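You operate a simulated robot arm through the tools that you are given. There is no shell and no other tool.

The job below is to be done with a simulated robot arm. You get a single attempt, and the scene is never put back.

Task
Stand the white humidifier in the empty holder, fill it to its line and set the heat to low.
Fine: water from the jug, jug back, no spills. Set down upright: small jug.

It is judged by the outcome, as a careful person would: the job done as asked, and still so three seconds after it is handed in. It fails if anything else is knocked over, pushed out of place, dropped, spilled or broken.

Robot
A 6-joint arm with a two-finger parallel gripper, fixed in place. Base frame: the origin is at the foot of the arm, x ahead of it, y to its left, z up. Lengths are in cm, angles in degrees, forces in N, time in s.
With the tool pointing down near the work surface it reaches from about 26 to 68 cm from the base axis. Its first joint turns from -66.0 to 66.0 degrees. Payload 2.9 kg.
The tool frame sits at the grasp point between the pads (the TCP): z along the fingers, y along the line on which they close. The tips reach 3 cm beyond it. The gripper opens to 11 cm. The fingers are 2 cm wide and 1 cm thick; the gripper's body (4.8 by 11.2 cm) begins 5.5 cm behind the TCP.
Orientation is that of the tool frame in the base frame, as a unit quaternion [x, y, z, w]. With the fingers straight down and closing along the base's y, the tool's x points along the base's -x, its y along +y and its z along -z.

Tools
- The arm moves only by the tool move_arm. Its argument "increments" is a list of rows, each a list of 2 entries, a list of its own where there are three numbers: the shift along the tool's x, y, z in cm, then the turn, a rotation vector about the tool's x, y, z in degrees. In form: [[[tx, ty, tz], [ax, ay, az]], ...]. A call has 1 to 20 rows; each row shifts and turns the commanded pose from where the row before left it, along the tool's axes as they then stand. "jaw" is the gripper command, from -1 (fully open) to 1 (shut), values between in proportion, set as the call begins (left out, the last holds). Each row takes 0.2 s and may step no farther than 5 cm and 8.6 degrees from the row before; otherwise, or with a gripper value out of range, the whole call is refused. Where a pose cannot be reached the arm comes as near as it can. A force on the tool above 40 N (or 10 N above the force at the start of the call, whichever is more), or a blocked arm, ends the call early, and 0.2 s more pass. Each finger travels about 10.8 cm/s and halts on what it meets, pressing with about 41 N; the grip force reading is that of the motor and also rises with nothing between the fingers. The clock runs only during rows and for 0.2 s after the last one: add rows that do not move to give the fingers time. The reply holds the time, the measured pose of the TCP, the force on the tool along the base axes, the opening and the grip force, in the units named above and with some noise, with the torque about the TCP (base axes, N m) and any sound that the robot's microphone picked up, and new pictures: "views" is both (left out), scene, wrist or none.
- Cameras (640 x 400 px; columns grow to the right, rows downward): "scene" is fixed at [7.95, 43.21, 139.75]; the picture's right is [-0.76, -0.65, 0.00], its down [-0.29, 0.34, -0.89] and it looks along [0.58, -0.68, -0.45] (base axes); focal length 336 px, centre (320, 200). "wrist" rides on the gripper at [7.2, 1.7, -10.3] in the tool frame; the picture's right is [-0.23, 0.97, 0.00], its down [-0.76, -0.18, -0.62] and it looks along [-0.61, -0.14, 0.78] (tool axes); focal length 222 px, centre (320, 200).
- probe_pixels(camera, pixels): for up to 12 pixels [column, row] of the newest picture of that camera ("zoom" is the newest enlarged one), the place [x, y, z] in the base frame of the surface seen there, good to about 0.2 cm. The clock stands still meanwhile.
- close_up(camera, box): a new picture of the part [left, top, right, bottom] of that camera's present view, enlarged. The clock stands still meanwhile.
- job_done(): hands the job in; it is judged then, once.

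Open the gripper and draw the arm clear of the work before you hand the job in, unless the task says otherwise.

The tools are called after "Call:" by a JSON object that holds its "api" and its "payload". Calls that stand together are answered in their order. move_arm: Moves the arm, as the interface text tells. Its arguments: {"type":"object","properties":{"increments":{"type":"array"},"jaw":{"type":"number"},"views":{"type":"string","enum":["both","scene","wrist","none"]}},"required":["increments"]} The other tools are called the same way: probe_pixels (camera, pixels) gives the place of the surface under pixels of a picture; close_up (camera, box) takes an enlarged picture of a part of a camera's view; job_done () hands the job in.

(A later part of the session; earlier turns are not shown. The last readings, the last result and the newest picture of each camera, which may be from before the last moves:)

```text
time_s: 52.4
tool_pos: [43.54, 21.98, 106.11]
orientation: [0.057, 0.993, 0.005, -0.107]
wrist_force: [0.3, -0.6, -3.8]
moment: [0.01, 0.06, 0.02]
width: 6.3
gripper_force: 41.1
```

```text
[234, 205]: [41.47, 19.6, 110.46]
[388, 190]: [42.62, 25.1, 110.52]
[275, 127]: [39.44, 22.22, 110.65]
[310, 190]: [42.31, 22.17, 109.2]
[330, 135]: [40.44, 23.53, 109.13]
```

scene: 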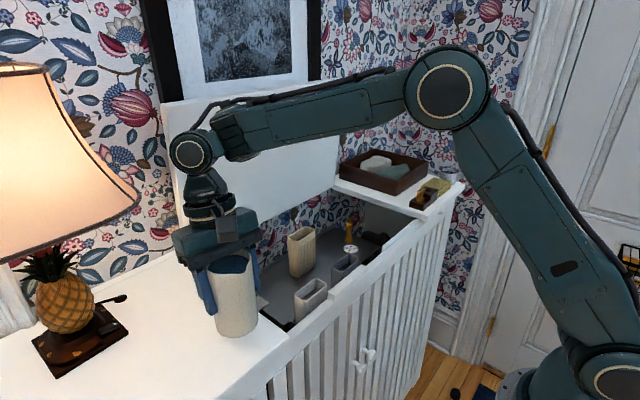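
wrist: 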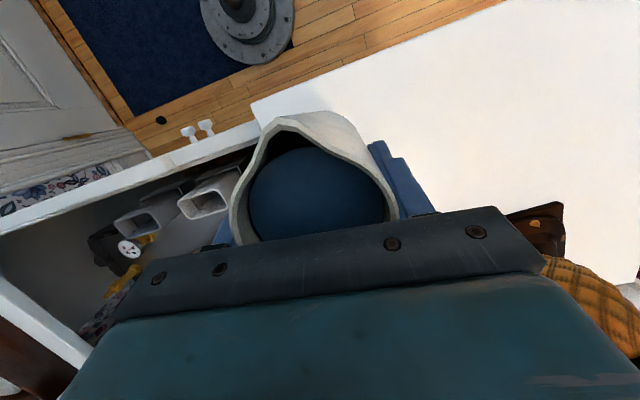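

The turn went well (level, no slip), spout now pointing about 173°. The pineapple is near at the lower right, so I move away in -y by about 9.5 cm before turning further.

Call:
{"api": "move_arm", "payload": {"increments": [[[-0.02, -0.2, -0.005], [0, 0, 0]], [[-0.04, -0.35, -0.01], [0, 0, 0]], [[-0.055, -0.5, -0.012], [0, 0, 0]], [[-0.055, -0.5, -0.012], [0, 0, 0]], [[-0.055, -0.5, -0.012], [0, 0, 0]], [[-0.055, -0.5, -0.012], [0, 0, 0]], [[-0.055, -0.5, -0.012], [0, 0, 0]], [[-0.055, -0.5, -0.012], [0, 0, 0]], [[-0.055, -0.5, -0.012], [0, 0, 0]], [[-0.055, -0.5, -0.012], [0, 0, 0]], [[-0.055, -0.5, -0.012], [0, 0, 0]], [[-0.055, -0.5, -0.012], [0, 0, 0]], [[-0.055, -0.5, -0.012], [0, 0, 0]], [[-0.055, -0.5, -0.012], [0, 0, 0]], [[-0.055, -0.5, -0.012], [0, 0, 0]], [[-0.055, -0.5, -0.012], [0, 0, 0]], [[-0.055, -0.5, -0.012], [0, 0, 0]], [[-0.055, -0.5, -0.012], [0, 0, 0]], [[-0.04, -0.35, -0.01], [0, 0, 0]], [[-0.02, -0.2, -0.005], [0, 0, 0]]], "jaw": 1}}

Call:
{"api": "probe_pixels", "payload": {"camera": "wrist", "pixels": [[234, 205], [388, 190], [275, 127], [310, 190], [330, 135]]}}

```text
time_s: 56.6
tool_pos: [43.64, 12.83, 106.18]
orientation: [0.056, 0.993, 0.005, -0.107]
wrist_force: [-0.3, -0.2, -4.2]
moment: [0.01, 0.04, 0.0]
width: 6.29
gripper_force: 41.2
```

scene: 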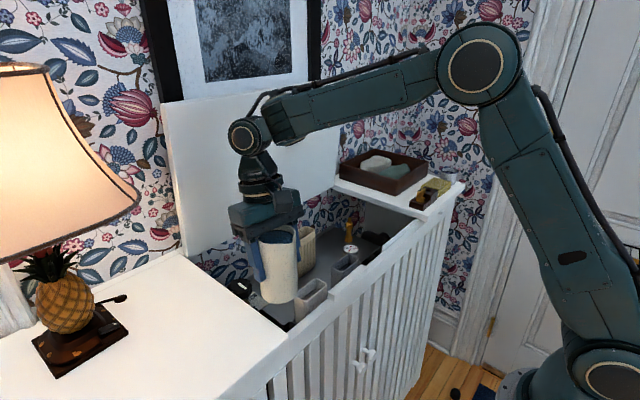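
wrist: 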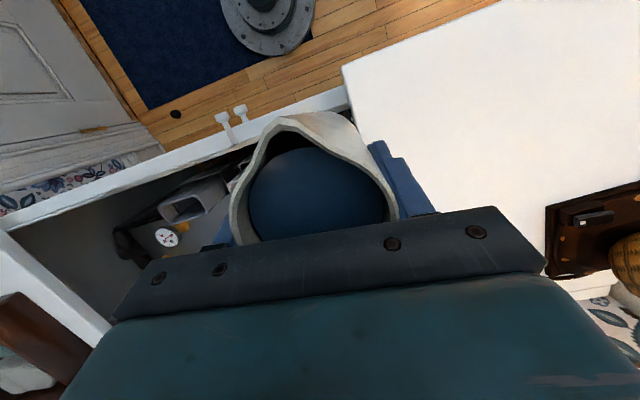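

```text
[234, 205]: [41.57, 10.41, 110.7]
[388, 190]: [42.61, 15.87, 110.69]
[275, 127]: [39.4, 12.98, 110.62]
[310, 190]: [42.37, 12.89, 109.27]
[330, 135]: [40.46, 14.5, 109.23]
```

The jug is steady and level at (43.6,12.8). I turn it a further ~74° counterclockwise in place.

Call:
{"api": "move_arm", "payload": {"increments": [[[0, 0, 0], [0.42, 0, -1.96]], [[0, 0, 0], [0.62, 0, -2.93]], [[0, 0, 0], [0.83, 0, -3.91]], [[0, 0, 0], [0.83, 0, -3.91]], [[0, 0, 0], [0.83, 0, -3.91]], [[0, 0, 0], [0.83, 0, -3.91]], [[0, 0, 0], [0.83, 0, -3.91]], [[0, 0, 0], [0.83, 0, -3.91]], [[0, 0, 0], [0.83, 0, -3.91]], [[0, 0, 0], [0.83, 0, -3.91]], [[0, 0, 0], [0.83, 0, -3.91]], [[0, 0, 0], [0.83, 0, -3.91]], [[0, 0, 0], [0.83, 0, -3.91]], [[0, 0, 0], [0.83, 0, -3.91]], [[0, 0, 0], [0.83, 0, -3.91]], [[0, 0, 0], [0.83, 0, -3.91]], [[0, 0, 0], [0.83, 0, -3.91]], [[0, 0, 0], [0.83, 0, -3.91]], [[0, 0, 0], [0.62, 0, -2.93]], [[0, 0, 0], [0.42, 0, -1.96]]], "jaw": 1}}

Call:
{"api": "probe_pixels", "payload": {"camera": "wrist", "pixels": [[234, 205], [388, 190], [275, 127], [310, 190], [330, 135]]}}

```text
time_s: 60.8
tool_pos: [43.61, 12.78, 106.18]
orientation: [-0.553, 0.826, -0.059, -0.09]
wrist_force: [0.0, 0.2, -4.9]
moment: [-0.04, 0.01, -0.01]
width: 6.31
gripper_force: 41.6
```

scene: 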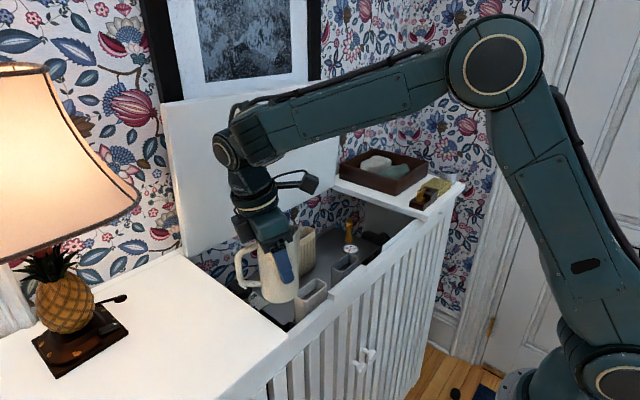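
wrist: 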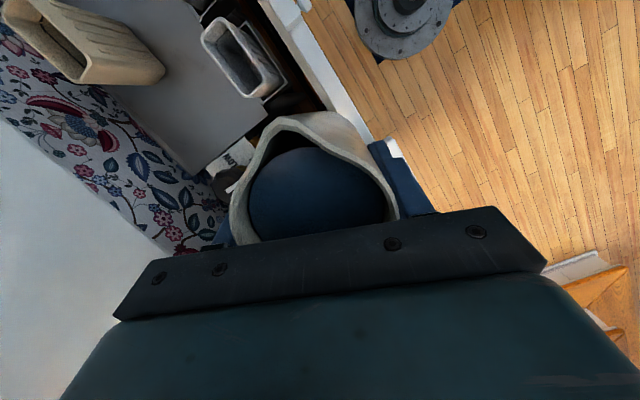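

```text
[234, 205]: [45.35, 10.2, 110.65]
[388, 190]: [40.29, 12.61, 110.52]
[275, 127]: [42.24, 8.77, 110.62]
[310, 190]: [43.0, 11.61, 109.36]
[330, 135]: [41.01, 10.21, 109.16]
```

The spout now points at ≈247.5°. The white humidifier's mouth shows at (243,62) in the wrist view; I enlarge and probe its exact rim position for aiming.

Call:
{"api": "close_up", "payload": {"camera": "wrist", "box": [180, 0, 308, 120]}}

Call:
{"api": "probe_pixels", "payload": {"camera": "wrist", "pixels": [[204, 35], [222, 18], [237, 33], [277, 68], [282, 80], [262, 95], [250, 92], [210, 55], [240, 60], [228, 27], [270, 90], [200, 45]]}}

```text
3.33 times, centred on (244, 60) of wrist
```

zoom: 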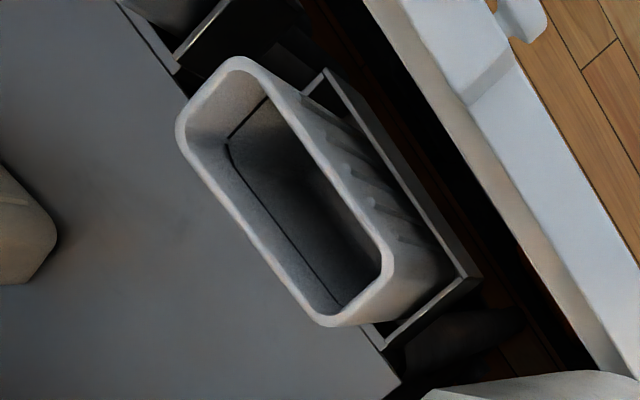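

```text
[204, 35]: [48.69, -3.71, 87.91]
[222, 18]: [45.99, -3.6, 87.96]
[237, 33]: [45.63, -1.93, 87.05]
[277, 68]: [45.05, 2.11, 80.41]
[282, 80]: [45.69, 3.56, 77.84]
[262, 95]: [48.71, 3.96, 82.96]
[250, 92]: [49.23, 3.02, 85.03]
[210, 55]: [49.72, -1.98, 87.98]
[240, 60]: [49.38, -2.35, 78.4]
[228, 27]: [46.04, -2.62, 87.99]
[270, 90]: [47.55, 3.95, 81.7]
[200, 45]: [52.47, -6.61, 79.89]
```

This shows the humidifier mouth and its inner line clearly. I probe the rim's four sides and the line through this enlargement.

Call:
{"api": "probe_pixels", "payload": {"camera": "zoom", "pixels": [[240, 63], [182, 125], [387, 262], [325, 320], [310, 145], [245, 220], [205, 90], [362, 300], [285, 245], [232, 150], [300, 260], [320, 270]]}}

```text
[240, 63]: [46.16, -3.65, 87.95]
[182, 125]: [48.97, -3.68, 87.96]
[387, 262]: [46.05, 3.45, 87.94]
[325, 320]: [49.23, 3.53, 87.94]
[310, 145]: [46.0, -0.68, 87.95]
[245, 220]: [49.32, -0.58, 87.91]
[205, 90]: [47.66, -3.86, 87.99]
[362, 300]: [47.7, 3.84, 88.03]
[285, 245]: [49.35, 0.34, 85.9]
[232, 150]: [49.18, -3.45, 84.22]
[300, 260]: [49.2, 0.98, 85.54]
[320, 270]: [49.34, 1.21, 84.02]
```

The mouth spans x 46.2–49.15 and y ±3.65 inside, rim z=87.95, centre (47.65, 0). I also check where the end panel's edge is, since the tilted jug's base will swing toward it.

Call:
{"api": "close_up", "payload": {"camera": "scene", "box": [220, 230, 340, 330]}}

Call:
{"api": "probe_pixels", "payload": {"camera": "scene", "pixels": [[250, 300], [246, 300], [256, 304], [262, 308], [268, 314], [275, 318], [240, 292], [232, 288], [280, 322], [258, 310], [285, 326], [225, 284]]}}

```text
4.00 times, centred on (280, 280) of scene
```

zoom: 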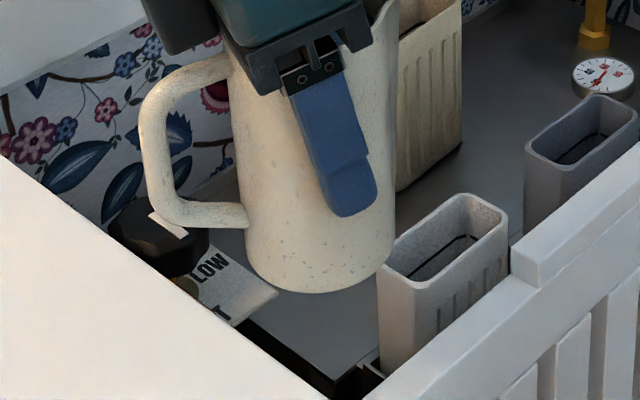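

```text
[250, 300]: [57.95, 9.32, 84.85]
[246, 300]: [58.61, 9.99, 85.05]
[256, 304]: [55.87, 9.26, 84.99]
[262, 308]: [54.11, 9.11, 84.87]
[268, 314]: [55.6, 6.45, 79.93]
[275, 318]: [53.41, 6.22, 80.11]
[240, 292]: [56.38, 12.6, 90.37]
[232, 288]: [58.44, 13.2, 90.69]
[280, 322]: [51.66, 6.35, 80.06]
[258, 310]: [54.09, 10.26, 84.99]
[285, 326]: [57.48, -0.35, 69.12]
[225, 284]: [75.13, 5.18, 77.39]
```

I probe the edge of the white end panel along its border in this enlargement.

Call:
{"api": "probe_pixels", "payload": {"camera": "zoom", "pixels": [[150, 275], [200, 312], [250, 348], [100, 238], [300, 385], [50, 200], [320, 398], [20, 178], [180, 296], [230, 334], [280, 370], [310, 385]]}}

```text
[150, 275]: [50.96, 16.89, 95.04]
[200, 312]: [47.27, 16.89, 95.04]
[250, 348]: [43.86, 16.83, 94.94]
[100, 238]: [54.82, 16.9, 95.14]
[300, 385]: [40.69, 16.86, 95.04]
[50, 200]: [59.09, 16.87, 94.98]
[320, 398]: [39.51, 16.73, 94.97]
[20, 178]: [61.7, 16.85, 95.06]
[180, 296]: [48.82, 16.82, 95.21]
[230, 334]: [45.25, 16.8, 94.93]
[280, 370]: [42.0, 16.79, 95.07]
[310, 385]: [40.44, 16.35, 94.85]
```

The end panel's edge is at y≈16.8, so I must keep the jug's base and handle below y≈16.2 when low. I finish the yaw (22.5° more) and move +x toward the humidifier's line.

Call:
{"api": "move_arm", "payload": {"increments": [[[0, 0, 0], [0.42, 0, -1.96]], [[0, 0, 0], [0.73, 0, -3.42]], [[0, 0, 0], [0.83, 0, -3.91]], [[0, 0, 0], [0.83, 0, -3.91]], [[0, 0, 0], [0.83, 0, -3.91]], [[0, 0, 0], [0.62, 0, -2.93]], [[0, 0, 0], [0.42, 0, -1.96]], [[0, -0.2, 0], [0, 0, 0]], [[0, -0.4, 0], [0, 0, 0]], [[0, -0.5, 0], [0, 0, 0]], [[0, -0.5, 0], [0, 0, 0]], [[0, -0.5, 0], [0, 0, 0]], [[0, -0.5, 0], [0, 0, 0]], [[0, -0.5, 0], [0, 0, 0]], [[0, -0.4, 0], [0, 0, 0]], [[0, -0.3, 0], [0, 0, 0]], [[0, -0.2, 0], [0, 0, 0]], [[0, 0, 0], [0, 0, 0]]], "jaw": 1}}

Call:
{"api": "probe_pixels", "payload": {"camera": "wrist", "pixels": [[234, 205], [388, 190], [275, 127], [310, 190], [290, 117], [300, 115]]}}

```text
time_s: 64.6
tool_pos: [47.63, 12.77, 106.1]
orientation: [0.704, -0.703, 0.073, 0.077]
wrist_force: [-0.8, -0.1, -4.3]
moment: [-0.04, -0.01, 0.04]
width: 6.26
gripper_force: 41.0
```

scene: 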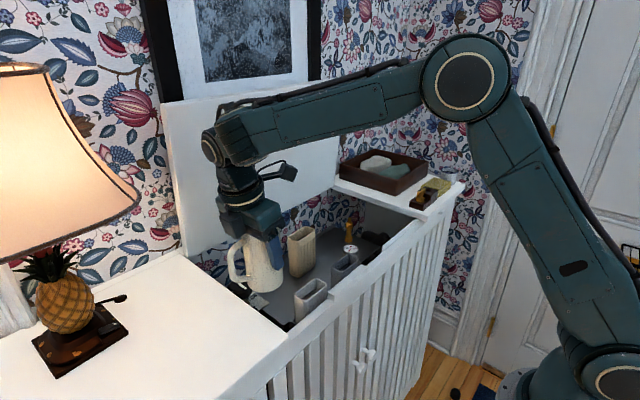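
wrist: 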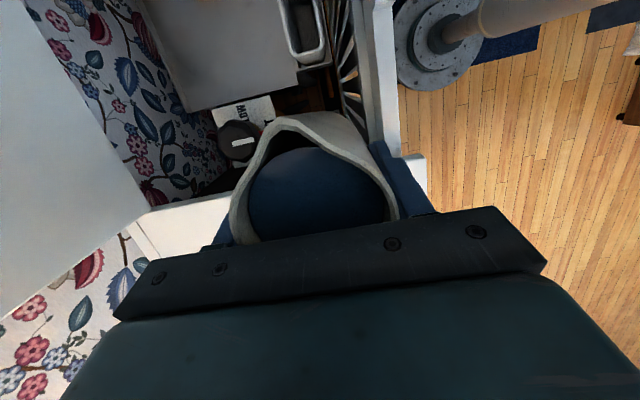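

```text
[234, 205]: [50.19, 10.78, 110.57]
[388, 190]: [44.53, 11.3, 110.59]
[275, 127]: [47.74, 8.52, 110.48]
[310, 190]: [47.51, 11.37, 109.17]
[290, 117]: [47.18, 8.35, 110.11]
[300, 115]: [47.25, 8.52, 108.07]
```

Orientation is right (spout toward -y), spout tip at about (47.5, 8.4, 110.5), and x is on the humidifier's centre line. I move -y by 5.8 cm so the spout tip is above y≈2.6.

Call:
{"api": "move_arm", "payload": {"increments": [[[0.196, 0, 0.042], [0, 0, 0]], [[0.391, 0, 0.083], [0, 0, 0]], [[0.489, 0, 0.104], [0, 0, 0]], [[0.489, 0, 0.104], [0, 0, 0]], [[0.489, 0, 0.104], [0, 0, 0]], [[0.489, 0, 0.104], [0, 0, 0]], [[0.489, 0, 0.104], [0, 0, 0]], [[0.489, 0, 0.104], [0, 0, 0]], [[0.489, 0, 0.104], [0, 0, 0]], [[0.489, 0, 0.104], [0, 0, 0]], [[0.489, 0, 0.104], [0, 0, 0]], [[0.391, 0, 0.083], [0, 0, 0]], [[0.293, 0, 0.062], [0, 0, 0]], [[0, 0, 0], [0, 0, 0]]], "jaw": 1}}

Call:
{"api": "close_up", "payload": {"camera": "scene", "box": [220, 210, 360, 330]}}

```text
time_s: 67.6
tool_pos: [47.65, 7.01, 106.12]
orientation: [0.704, -0.703, 0.072, 0.077]
wrist_force: [0.4, 0.0, -4.2]
moment: [-0.05, 0.05, 0.0]
width: 6.28
gripper_force: 41.0
```

scene: 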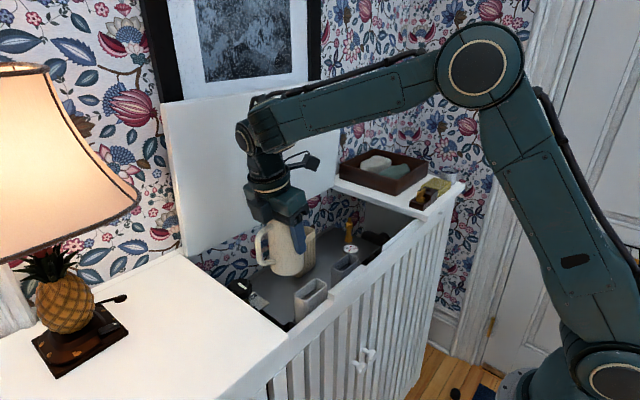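
wrist: 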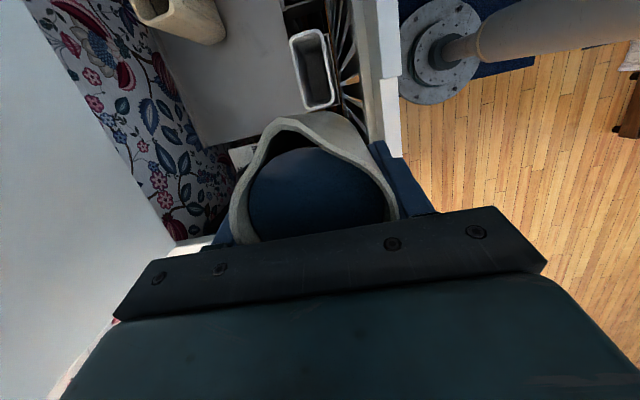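

```text
3.33 times, centred on (290, 270) of scene
```

zoom: 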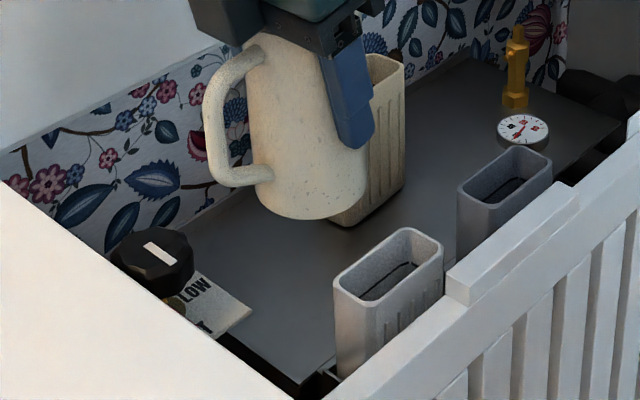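

The jug hangs over the +y side of the humidifier at height. I tilt it 10° about the spout tip (pouring should begin only near 18°), in 1° rows.

Call:
{"api": "move_arm", "payload": {"increments": [[[-0.0585, 0, -0.0907], [0, -1, 0]], [[-0.0585, 0, -0.0907], [0, -1, 0]], [[-0.0585, 0, -0.0907], [0, -1, 0]], [[-0.0585, 0, -0.0907], [0, -1, 0]], [[-0.0585, 0, -0.0907], [0, -1, 0]], [[-0.0585, 0, -0.0907], [0, -1, 0]], [[-0.0585, 0, -0.0907], [0, -1, 0]], [[-0.0585, 0, -0.0907], [0, -1, 0]], [[-0.0585, 0, -0.0907], [0, -1, 0]], [[-0.0585, 0, -0.0907], [0, -1, 0]], [[0, 0, 0], [0, 0, 0]]], "jaw": 1}}

Call:
{"api": "close_up", "payload": {"camera": "wrist", "box": [200, 60, 440, 240]}}

Call:
{"api": "probe_pixels", "payload": {"camera": "zoom", "pixels": [[225, 150], [250, 135], [200, 175], [130, 320], [480, 300], [300, 250], [300, 350], [410, 300], [230, 240], [250, 160], [350, 170], [160, 230]]}}

```text
time_s: 70.0
tool_pos: [47.79, 7.72, 107.01]
orientation: [-0.706, 0.707, -0.011, -0.015]
wrist_force: [0.2, 0.7, -4.0]
moment: [-0.05, -0.01, 0.02]
width: 6.25
gripper_force: 41.4
```

scene: 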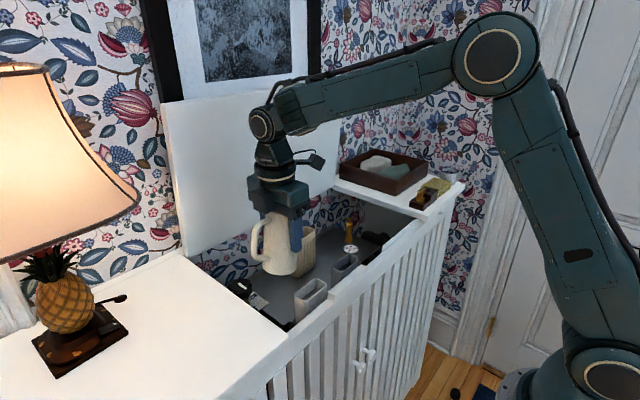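
wrist: 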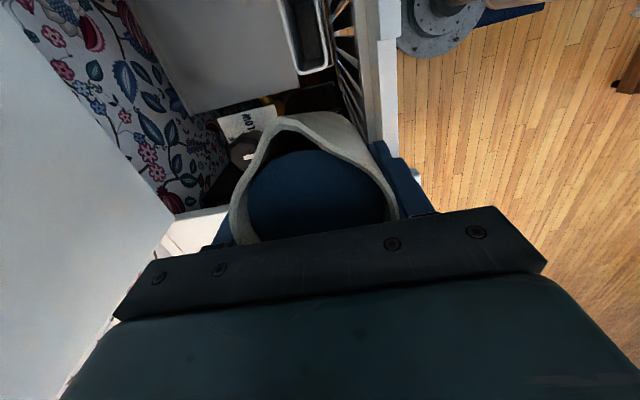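

```text
2.22 times, centred on (320, 150) of wrist
```

zoom: 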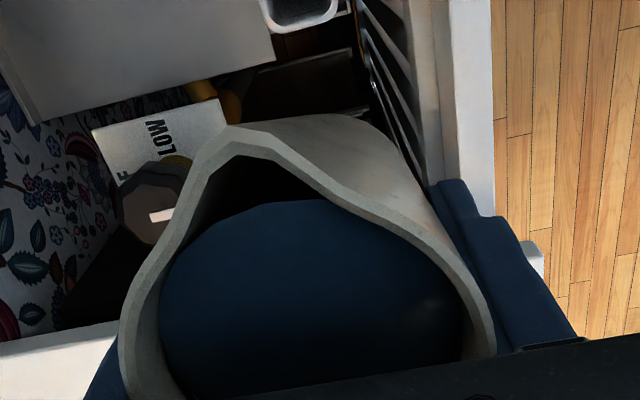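

```text
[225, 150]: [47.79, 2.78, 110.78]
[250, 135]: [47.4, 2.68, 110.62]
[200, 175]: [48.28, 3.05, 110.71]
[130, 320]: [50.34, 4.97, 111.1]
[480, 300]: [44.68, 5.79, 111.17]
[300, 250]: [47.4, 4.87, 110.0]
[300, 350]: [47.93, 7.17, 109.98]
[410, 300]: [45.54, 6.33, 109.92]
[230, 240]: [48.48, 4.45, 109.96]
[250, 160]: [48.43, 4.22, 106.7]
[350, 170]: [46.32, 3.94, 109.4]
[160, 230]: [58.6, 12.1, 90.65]
```

The water surface is level at z≈109.95 and the spout lip at (47.5, 2.65, 110.65), 0.7 cm of freeboard left. I lower the jug straight down 8 cm at 0.4 cm per row.

Call:
{"api": "move_arm", "payload": {"increments": [[[-0.007, 0, 0.2], [0, 0, 0]], [[-0.014, 0, 0.4], [0, 0, 0]], [[-0.014, 0, 0.4], [0, 0, 0]], [[-0.014, 0, 0.4], [0, 0, 0]], [[-0.014, 0, 0.4], [0, 0, 0]], [[-0.014, 0, 0.4], [0, 0, 0]], [[-0.014, 0, 0.4], [0, 0, 0]], [[-0.014, 0, 0.4], [0, 0, 0]], [[-0.014, 0, 0.4], [0, 0, 0]], [[-0.014, 0, 0.4], [0, 0, 0]], [[-0.014, 0, 0.4], [0, 0, 0]], [[-0.014, 0, 0.4], [0, 0, 0]], [[-0.014, 0, 0.4], [0, 0, 0]], [[-0.014, 0, 0.4], [0, 0, 0]], [[-0.014, 0, 0.4], [0, 0, 0]], [[-0.014, 0, 0.4], [0, 0, 0]], [[-0.014, 0, 0.4], [0, 0, 0]], [[-0.014, 0, 0.4], [0, 0, 0]], [[-0.014, 0, 0.4], [0, 0, 0]], [[-0.007, 0, 0.2], [0, 0, 0]]], "jaw": 1}}

Call:
{"api": "close_up", "payload": {"camera": "scene", "box": [220, 210, 360, 330]}}

Call:
{"api": "probe_pixels", "payload": {"camera": "wrist", "pixels": [[277, 127], [288, 121], [266, 139], [311, 172], [234, 203], [392, 195]]}}

```text
time_s: 74.2
tool_pos: [47.61, 7.59, 99.44]
orientation: [0.707, -0.707, 0.011, 0.015]
wrist_force: [0.0, -0.4, -4.1]
moment: [-0.05, -0.02, -0.02]
width: 6.27
gripper_force: 41.0
```

scene: 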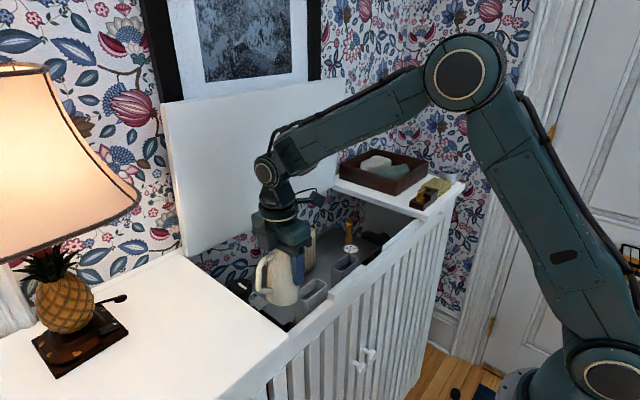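
wrist: 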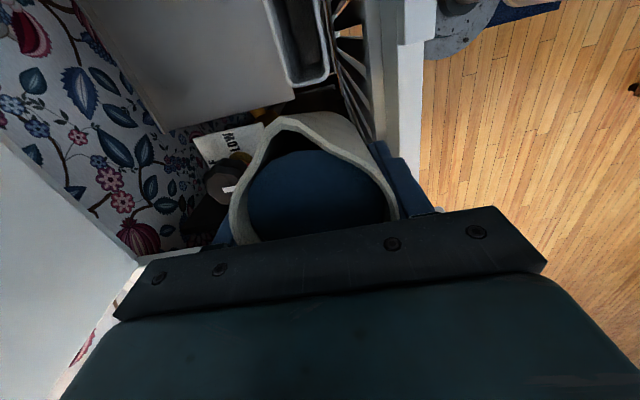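

```text
3.33 times, centred on (290, 270) of scene
```

zoom: 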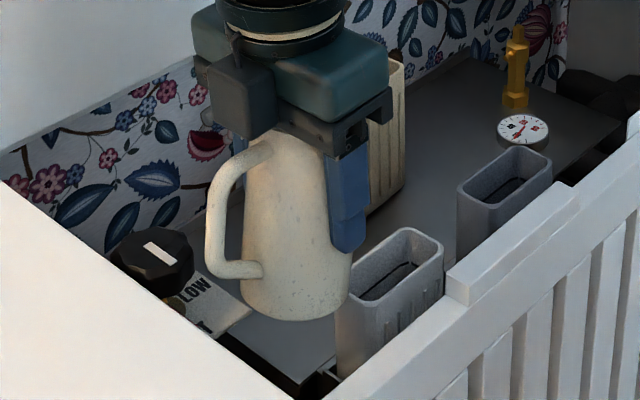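

```text
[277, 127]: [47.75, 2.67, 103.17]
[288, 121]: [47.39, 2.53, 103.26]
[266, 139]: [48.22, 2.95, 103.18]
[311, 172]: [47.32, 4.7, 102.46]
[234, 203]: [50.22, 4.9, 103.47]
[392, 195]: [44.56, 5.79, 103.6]
```

The spout lip is at (47.5, 2.6, 103.2) and the jug's side clears the humidifier. I nudge +0.3 cm in y and lower a further 8.9 cm to bring the lip to about z=94.3.

Call:
{"api": "move_arm", "payload": {"increments": [[[-0.15, 0, 0.15], [0, 0, 0]], [[-0.17, 0, 0.35], [0, 0, 0]], [[-0.016, 0, 0.47], [0, 0, 0]], [[-0.016, 0, 0.47], [0, 0, 0]], [[-0.016, 0, 0.47], [0, 0, 0]], [[-0.016, 0, 0.47], [0, 0, 0]], [[-0.016, 0, 0.47], [0, 0, 0]], [[-0.016, 0, 0.47], [0, 0, 0]], [[-0.016, 0, 0.47], [0, 0, 0]], [[-0.016, 0, 0.47], [0, 0, 0]], [[-0.016, 0, 0.47], [0, 0, 0]], [[-0.016, 0, 0.47], [0, 0, 0]], [[-0.016, 0, 0.47], [0, 0, 0]], [[-0.016, 0, 0.47], [0, 0, 0]], [[-0.016, 0, 0.47], [0, 0, 0]], [[-0.016, 0, 0.47], [0, 0, 0]], [[-0.016, 0, 0.47], [0, 0, 0]], [[-0.016, 0, 0.47], [0, 0, 0]], [[-0.016, 0, 0.47], [0, 0, 0]], [[-0.01, 0, 0.3], [0, 0, 0]]], "jaw": 1}}

Call:
{"api": "close_up", "payload": {"camera": "scene", "box": [240, 230, 360, 330]}}

Call:
{"api": "probe_pixels", "payload": {"camera": "wrist", "pixels": [[277, 127], [288, 121], [266, 139], [311, 172], [234, 203], [392, 195]]}}

```text
time_s: 78.4
tool_pos: [47.6, 8.11, 90.67]
orientation: [-0.707, 0.707, -0.01, -0.016]
wrist_force: [0.2, -0.4, -4.4]
moment: [-0.03, -0.01, -0.01]
width: 6.27
gripper_force: 40.8
```

scene: 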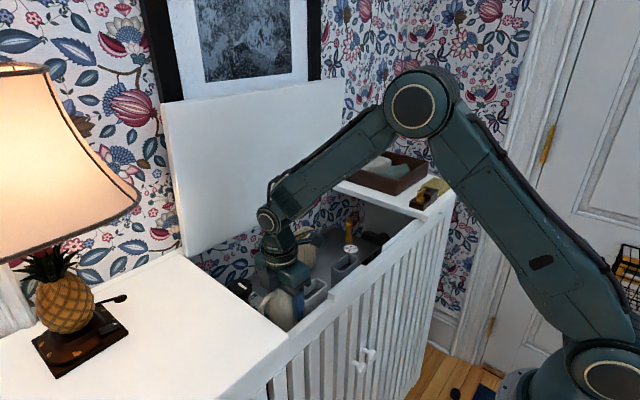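
wrist: 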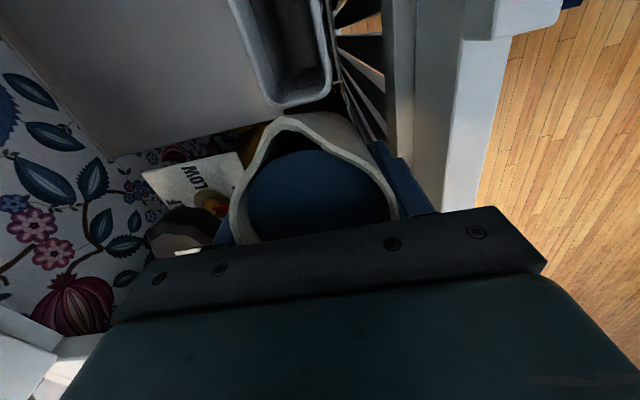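

```text
4.00 times, centred on (300, 280) of scene
```

zoom: 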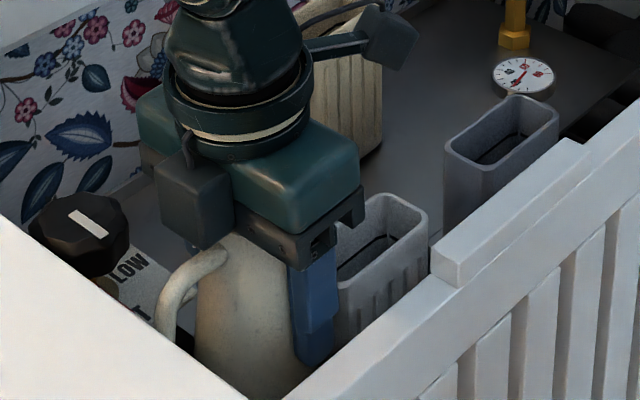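

```text
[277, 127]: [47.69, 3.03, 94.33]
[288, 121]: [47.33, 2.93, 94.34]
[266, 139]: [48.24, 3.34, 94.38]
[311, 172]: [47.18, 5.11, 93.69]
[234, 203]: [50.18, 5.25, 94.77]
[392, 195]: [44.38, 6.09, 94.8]
```

The lip is at (47.5, 2.95, 94.35) with water at 93.7. I tilt 5° more about the lip, then lower 2 cm so the lip is near z=92.3.

Call:
{"api": "move_arm", "payload": {"increments": [[[-0.0585, 0, -0.0907], [0, -1, 0]], [[-0.0585, 0, -0.0907], [0, -1, 0]], [[-0.0585, 0, -0.0907], [0, -1, 0]], [[-0.0585, 0, -0.0907], [0, -1, 0]], [[-0.0585, 0, -0.0907], [0, -1, 0]], [[0.01, 0, 0.2], [0, 0, 0]], [[0.02, 0, 0.4], [0, 0, 0]], [[0.02, 0, 0.4], [0, 0, 0]], [[0.02, 0, 0.4], [0, 0, 0]], [[0.02, 0, 0.4], [0, 0, 0]], [[0.01, 0, 0.2], [0, 0, 0]], [[0, 0, 0], [0, 0, 0]]], "jaw": 1}}

Call:
{"api": "close_up", "payload": {"camera": "wrist", "box": [200, 60, 440, 240]}}

Call:
{"api": "probe_pixels", "payload": {"camera": "wrist", "pixels": [[277, 127], [288, 121], [266, 139], [311, 172], [234, 203], [392, 195], [300, 165], [320, 200]]}}

```text
time_s: 81.0
tool_pos: [47.66, 8.44, 89.09]
orientation: [-0.707, 0.707, 0.02, 0.015]
wrist_force: [0.4, 0.1, -4.6]
moment: [-0.07, -0.02, 0.0]
width: 6.28
gripper_force: 41.0
```

scene: 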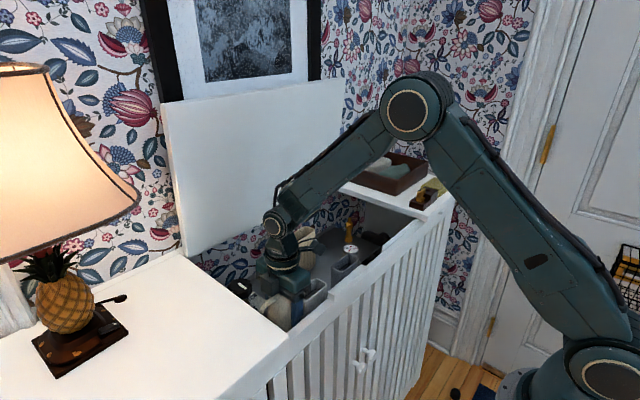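
wrist: 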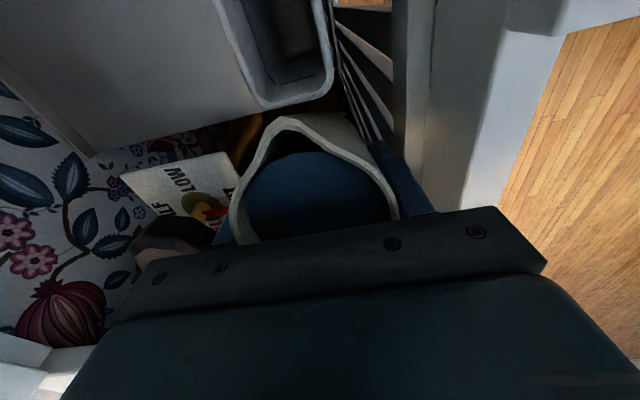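

```text
2.22 times, centred on (320, 150) of wrist
```

zoom: 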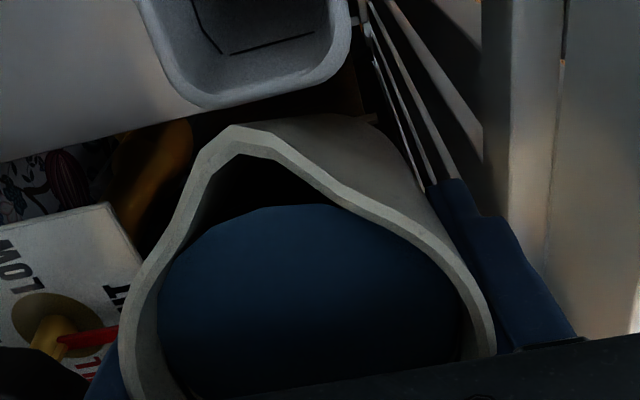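

```text
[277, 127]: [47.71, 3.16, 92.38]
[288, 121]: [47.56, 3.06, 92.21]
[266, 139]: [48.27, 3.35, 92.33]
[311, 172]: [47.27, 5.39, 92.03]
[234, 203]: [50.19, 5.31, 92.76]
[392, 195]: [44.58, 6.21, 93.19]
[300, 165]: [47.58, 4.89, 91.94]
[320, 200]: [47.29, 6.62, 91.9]
```

The lip is at (47.55, 3.1, 92.3), water 91.95, and the humidifier's near rim end is at y≈3.8. I tilt 2° while moving the lip 0.5 cm toward -y (to y≈2.6), then stop and check.

Call:
{"api": "move_arm", "payload": {"increments": [[[0.066, 0, -0.102], [0, -0.5, 0]], [[0.096, 0, -0.056], [0, -0.5, 0]], [[0.096, 0, -0.056], [0, -0.5, 0]], [[0.096, 0, -0.056], [0, -0.5, 0]], [[0, 0, 0], [0, 0, 0]]], "jaw": 1}}

Call:
{"api": "close_up", "payload": {"camera": "wrist", "box": [200, 60, 440, 240]}}

Call:
{"api": "probe_pixels", "payload": {"camera": "wrist", "pixels": [[277, 127], [288, 121], [282, 122], [311, 172], [300, 165], [320, 200], [275, 105], [260, 105]]}}

```text
time_s: 82.2
tool_pos: [47.51, 7.98, 89.31]
orientation: [-0.706, 0.707, 0.031, 0.028]
wrist_force: [0.4, 0.3, -4.1]
moment: [-0.07, -0.04, -0.02]
width: 6.27
gripper_force: 40.8
```

scene: 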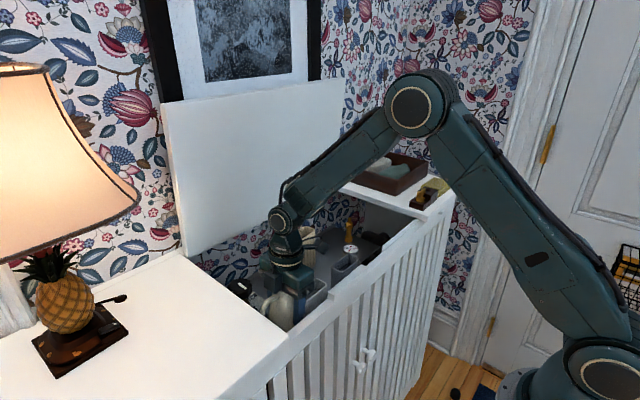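
wrist: 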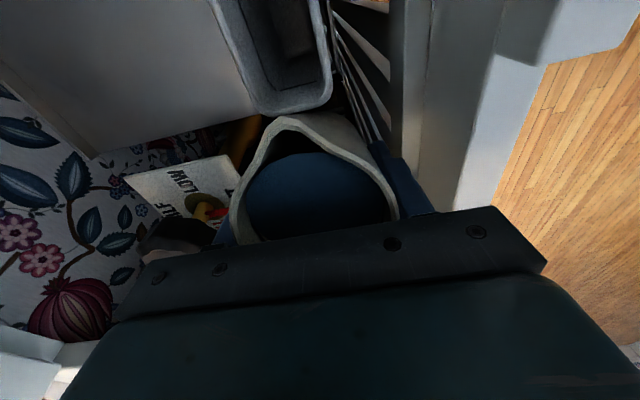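

```text
2.22 times, centred on (320, 150) of wrist
```

zoom: 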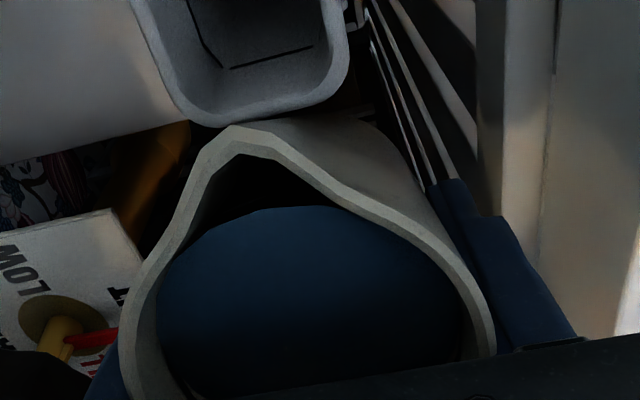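

```text
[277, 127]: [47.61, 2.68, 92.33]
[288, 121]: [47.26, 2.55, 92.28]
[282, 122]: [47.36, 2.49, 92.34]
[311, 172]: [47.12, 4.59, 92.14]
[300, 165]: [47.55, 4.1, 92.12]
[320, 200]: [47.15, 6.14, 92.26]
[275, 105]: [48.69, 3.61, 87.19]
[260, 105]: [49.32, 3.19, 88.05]
```

The lip is at (47.45, 2.55, 92.3) over the mouth and water is within 0.15 cm of it. I begin pouring: 4° more in 0.5° rows about the lip.

Call:
{"api": "move_arm", "payload": {"increments": [[[-0.0293, 0, -0.0453], [0, -0.5, 0]], [[-0.0293, 0, -0.0453], [0, -0.5, 0]], [[-0.0293, 0, -0.0453], [0, -0.5, 0]], [[-0.0293, 0, -0.0453], [0, -0.5, 0]], [[-0.0293, 0, -0.0453], [0, -0.5, 0]], [[-0.0293, 0, -0.0453], [0, -0.5, 0]], [[-0.0293, 0, -0.0453], [0, -0.5, 0]], [[-0.0293, 0, -0.0453], [0, -0.5, 0]]], "jaw": 1}}

Call:
{"api": "close_up", "payload": {"camera": "wrist", "box": [200, 20, 440, 200]}}

Call:
{"api": "close_up", "payload": {"camera": "scene", "box": [240, 230, 360, 330]}}

Call:
{"api": "probe_pixels", "payload": {"camera": "wrist", "pixels": [[277, 127], [288, 121], [282, 122], [311, 172], [300, 165], [320, 200], [290, 60], [285, 40]]}}

```text
time_s: 84.0
tool_pos: [47.51, 8.02, 89.77]
orientation: [-0.705, 0.705, 0.056, 0.053]
wrist_force: [0.2, 0.0, -4.3]
moment: [-0.04, 0.02, 0.02]
width: 6.26
gripper_force: 40.8
```

scene: 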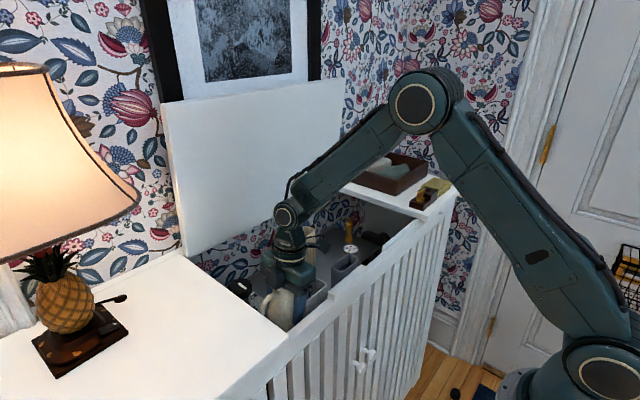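
wrist: 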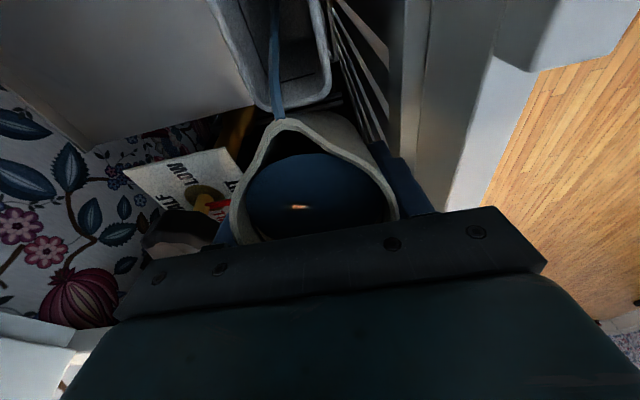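

```text
2.22 times, centred on (320, 110) of wrist
```

zoom: 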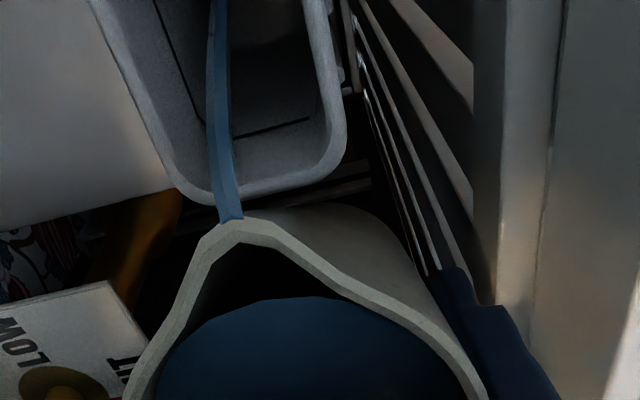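

```text
4.00 times, centred on (300, 280) of scene
```

zoom: 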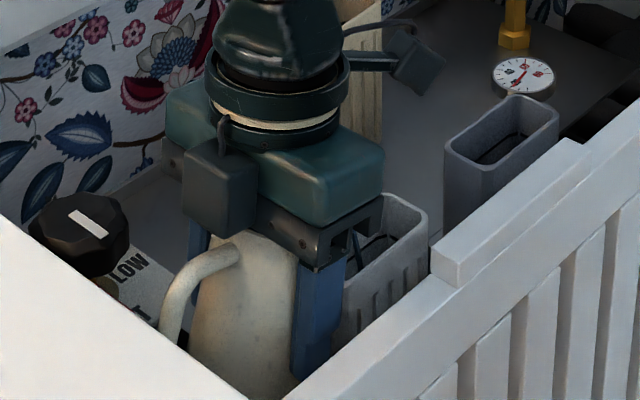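

```text
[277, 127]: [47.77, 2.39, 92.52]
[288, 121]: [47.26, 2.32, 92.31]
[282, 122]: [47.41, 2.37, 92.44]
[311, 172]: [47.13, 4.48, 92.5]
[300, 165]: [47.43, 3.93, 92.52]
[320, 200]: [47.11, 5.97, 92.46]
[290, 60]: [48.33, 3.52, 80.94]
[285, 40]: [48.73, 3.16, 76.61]
```

A thin stream runs from the spout at wrist (278,118) up through (273,10), inside the humidifier's mouth. I probe the stream's course and the landing.

Call:
{"api": "probe_pixels", "payload": {"camera": "wrist", "pixels": [[278, 110], [277, 95], [276, 80], [275, 60], [274, 40], [274, 20], [273, 5]]}}

Call:
{"api": "probe_pixels", "payload": {"camera": "zoom", "pixels": [[372, 236], [362, 243], [380, 232], [355, 252], [395, 240], [410, 250], [350, 262], [400, 225]]}}

```text
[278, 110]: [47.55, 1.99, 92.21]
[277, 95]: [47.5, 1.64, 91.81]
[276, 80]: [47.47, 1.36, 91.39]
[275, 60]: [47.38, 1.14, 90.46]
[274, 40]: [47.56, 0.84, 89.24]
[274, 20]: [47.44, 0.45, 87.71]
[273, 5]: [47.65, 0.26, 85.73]
```

```text
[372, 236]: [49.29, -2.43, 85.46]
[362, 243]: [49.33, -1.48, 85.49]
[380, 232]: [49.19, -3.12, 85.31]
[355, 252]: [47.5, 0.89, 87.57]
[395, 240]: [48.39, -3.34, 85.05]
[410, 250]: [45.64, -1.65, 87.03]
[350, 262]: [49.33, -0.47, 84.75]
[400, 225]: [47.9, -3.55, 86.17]
```

The stream enters the mouth at about (47.5, 0.5), right in the middle. I continue: 9° more at 0.6° per row, shifting the lip slowly toward -y to keep the base away from the end panel.

Call:
{"api": "move_arm", "payload": {"increments": [[[0.004, 0, -0.064], [0, -0.6, 0]], [[0.004, 0, -0.064], [0, -0.6, 0]], [[0.004, 0, -0.064], [0, -0.6, 0]], [[0.004, 0, -0.064], [0, -0.6, 0]], [[0.004, 0, -0.064], [0, -0.6, 0]], [[0.004, 0, -0.064], [0, -0.6, 0]], [[0.004, 0, -0.064], [0, -0.6, 0]], [[0.004, 0, -0.064], [0, -0.6, 0]], [[0.004, 0, -0.064], [0, -0.6, 0]], [[0.004, 0, -0.064], [0, -0.6, 0]], [[0.004, 0, -0.064], [0, -0.6, 0]], [[0.004, 0, -0.064], [0, -0.6, 0]], [[0.004, 0, -0.064], [0, -0.6, 0]], [[0.004, 0, -0.064], [0, -0.6, 0]], [[0.004, 0, -0.064], [0, -0.6, 0]]], "jaw": 1}}

Call:
{"api": "close_up", "payload": {"camera": "wrist", "box": [200, 0, 440, 180]}}

Call:
{"api": "close_up", "payload": {"camera": "scene", "box": [240, 230, 360, 330]}}

Call:
{"api": "probe_pixels", "payload": {"camera": "wrist", "pixels": [[282, 122], [300, 165], [320, 200], [278, 110], [277, 95], [276, 80], [275, 60], [274, 40], [274, 20], [273, 5]]}}

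```text
time_s: 87.2
tool_pos: [47.55, 7.87, 90.59]
orientation: [-0.699, 0.699, 0.112, 0.108]
wrist_force: [0.6, -0.5, -5.0]
moment: [-0.07, 0.0, 0.0]
width: 6.24
gripper_force: 41.1
```

scene: 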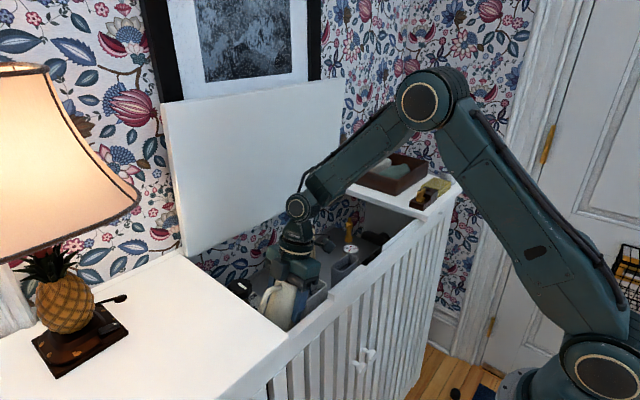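
wrist: 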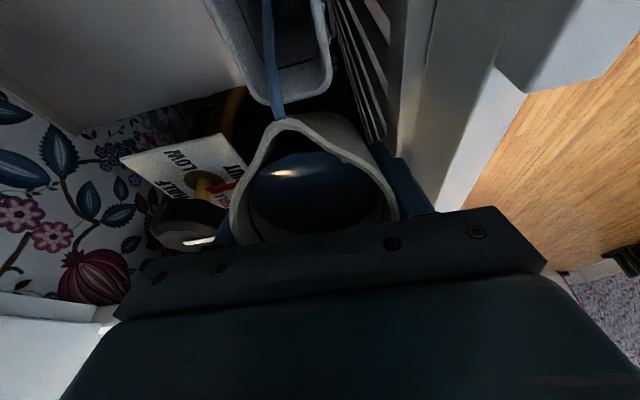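

```text
2.22 times, centred on (320, 90) of wrist
```

zoom: 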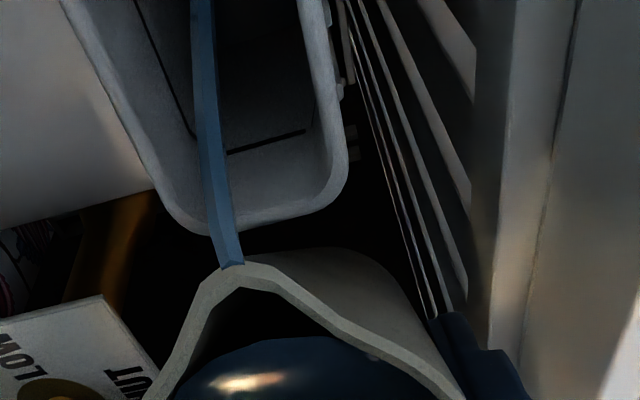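

```text
4.00 times, centred on (300, 280) of scene
```

zoom: 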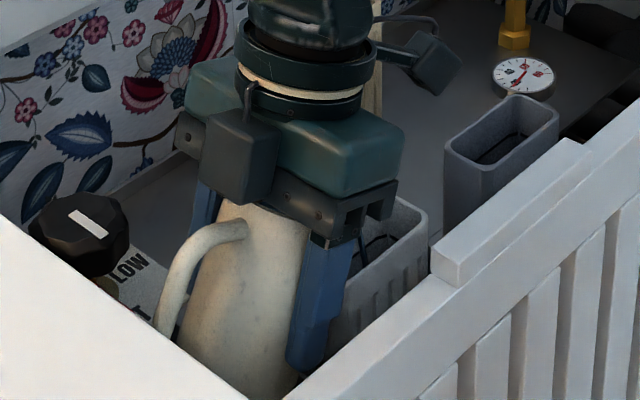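

```text
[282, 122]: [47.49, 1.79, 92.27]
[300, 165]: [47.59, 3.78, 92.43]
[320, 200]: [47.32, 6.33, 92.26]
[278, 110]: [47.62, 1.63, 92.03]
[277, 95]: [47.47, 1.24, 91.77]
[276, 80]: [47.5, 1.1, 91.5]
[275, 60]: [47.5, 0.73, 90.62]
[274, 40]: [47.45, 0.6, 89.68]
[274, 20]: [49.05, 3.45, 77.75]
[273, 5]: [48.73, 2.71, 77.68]
```

Still pouring well: lip (47.5, 1.8, 92.3), stream crossing the rim level near y≈0.3. I continue another ~10° with 0.6° rows and a small -y shift.

Call:
{"api": "move_arm", "payload": {"increments": [[[-0.0075, 0, -0.066], [0, -0.6, 0]], [[-0.0075, 0, -0.066], [0, -0.6, 0]], [[-0.0075, 0, -0.066], [0, -0.6, 0]], [[-0.0075, 0, -0.066], [0, -0.6, 0]], [[-0.0075, 0, -0.066], [0, -0.6, 0]], [[-0.0075, 0, -0.066], [0, -0.6, 0]], [[-0.0075, 0, -0.066], [0, -0.6, 0]], [[-0.0075, 0, -0.066], [0, -0.6, 0]], [[-0.0075, 0, -0.066], [0, -0.6, 0]], [[-0.0075, 0, -0.066], [0, -0.6, 0]], [[-0.0075, 0, -0.066], [0, -0.6, 0]], [[-0.0075, 0, -0.066], [0, -0.6, 0]], [[-0.0075, 0, -0.066], [0, -0.6, 0]], [[-0.0075, 0, -0.066], [0, -0.6, 0]], [[-0.0075, 0, -0.066], [0, -0.6, 0]], [[-0.0075, 0, -0.066], [0, -0.6, 0]], [[-0.0075, 0, -0.066], [0, -0.6, 0]]], "jaw": 1}}

Call:
{"api": "close_up", "payload": {"camera": "wrist", "box": [200, 0, 440, 180]}}

Call:
{"api": "close_up", "payload": {"camera": "scene", "box": [240, 230, 360, 330]}}

Call:
{"api": "probe_pixels", "payload": {"camera": "wrist", "pixels": [[282, 122], [300, 165], [320, 200], [278, 110], [276, 95], [273, 80], [271, 60], [269, 40], [267, 20], [266, 5], [300, 40], [290, 20]]}}

```text
time_s: 90.8
tool_pos: [47.59, 7.55, 91.77]
orientation: [-0.686, 0.687, 0.173, 0.168]
wrist_force: [0.1, -0.1, -3.3]
moment: [-0.08, 0.02, -0.01]
width: 6.23
gripper_force: 41.0
```

scene: 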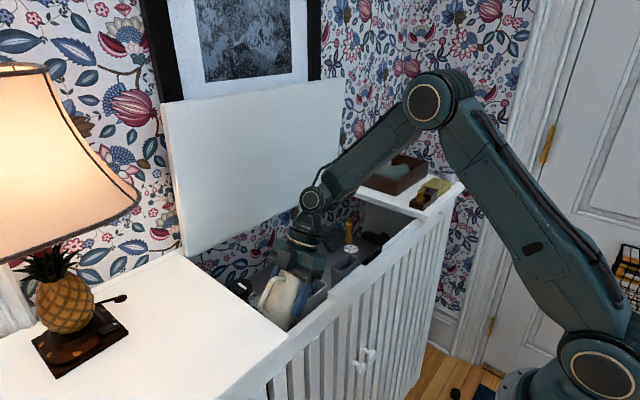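
wrist: 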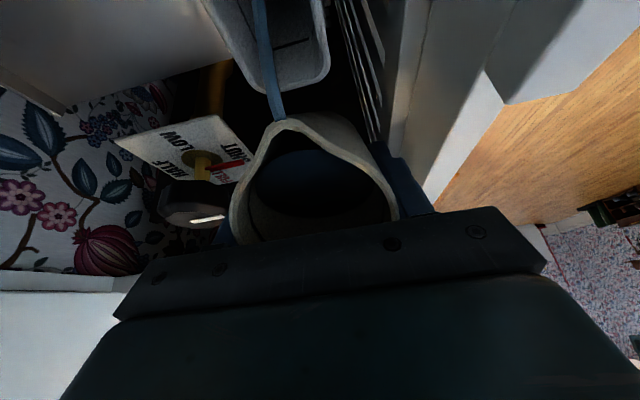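

```text
2.22 times, centred on (320, 90) of wrist
```

zoom: 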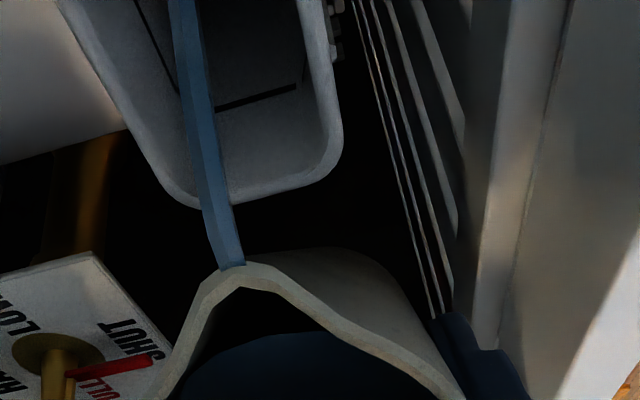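

```text
4.00 times, centred on (300, 280) of scene
```

zoom: 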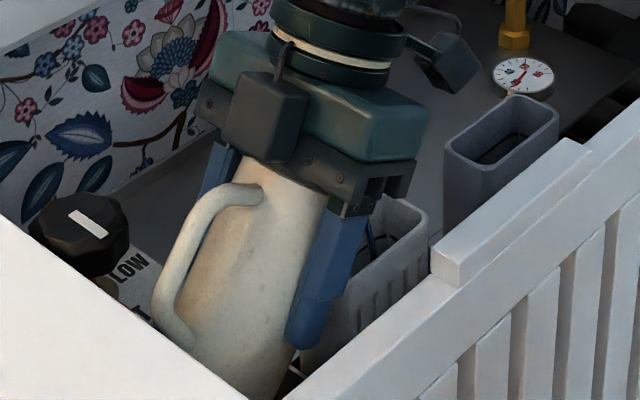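

```text
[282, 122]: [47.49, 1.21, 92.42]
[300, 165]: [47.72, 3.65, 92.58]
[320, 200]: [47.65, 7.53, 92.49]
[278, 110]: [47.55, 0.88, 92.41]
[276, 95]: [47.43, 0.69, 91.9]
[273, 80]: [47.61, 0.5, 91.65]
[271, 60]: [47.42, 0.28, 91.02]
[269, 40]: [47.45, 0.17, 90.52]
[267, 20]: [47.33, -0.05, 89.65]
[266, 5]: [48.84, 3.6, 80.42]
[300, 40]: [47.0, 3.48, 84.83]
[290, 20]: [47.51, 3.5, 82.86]
```

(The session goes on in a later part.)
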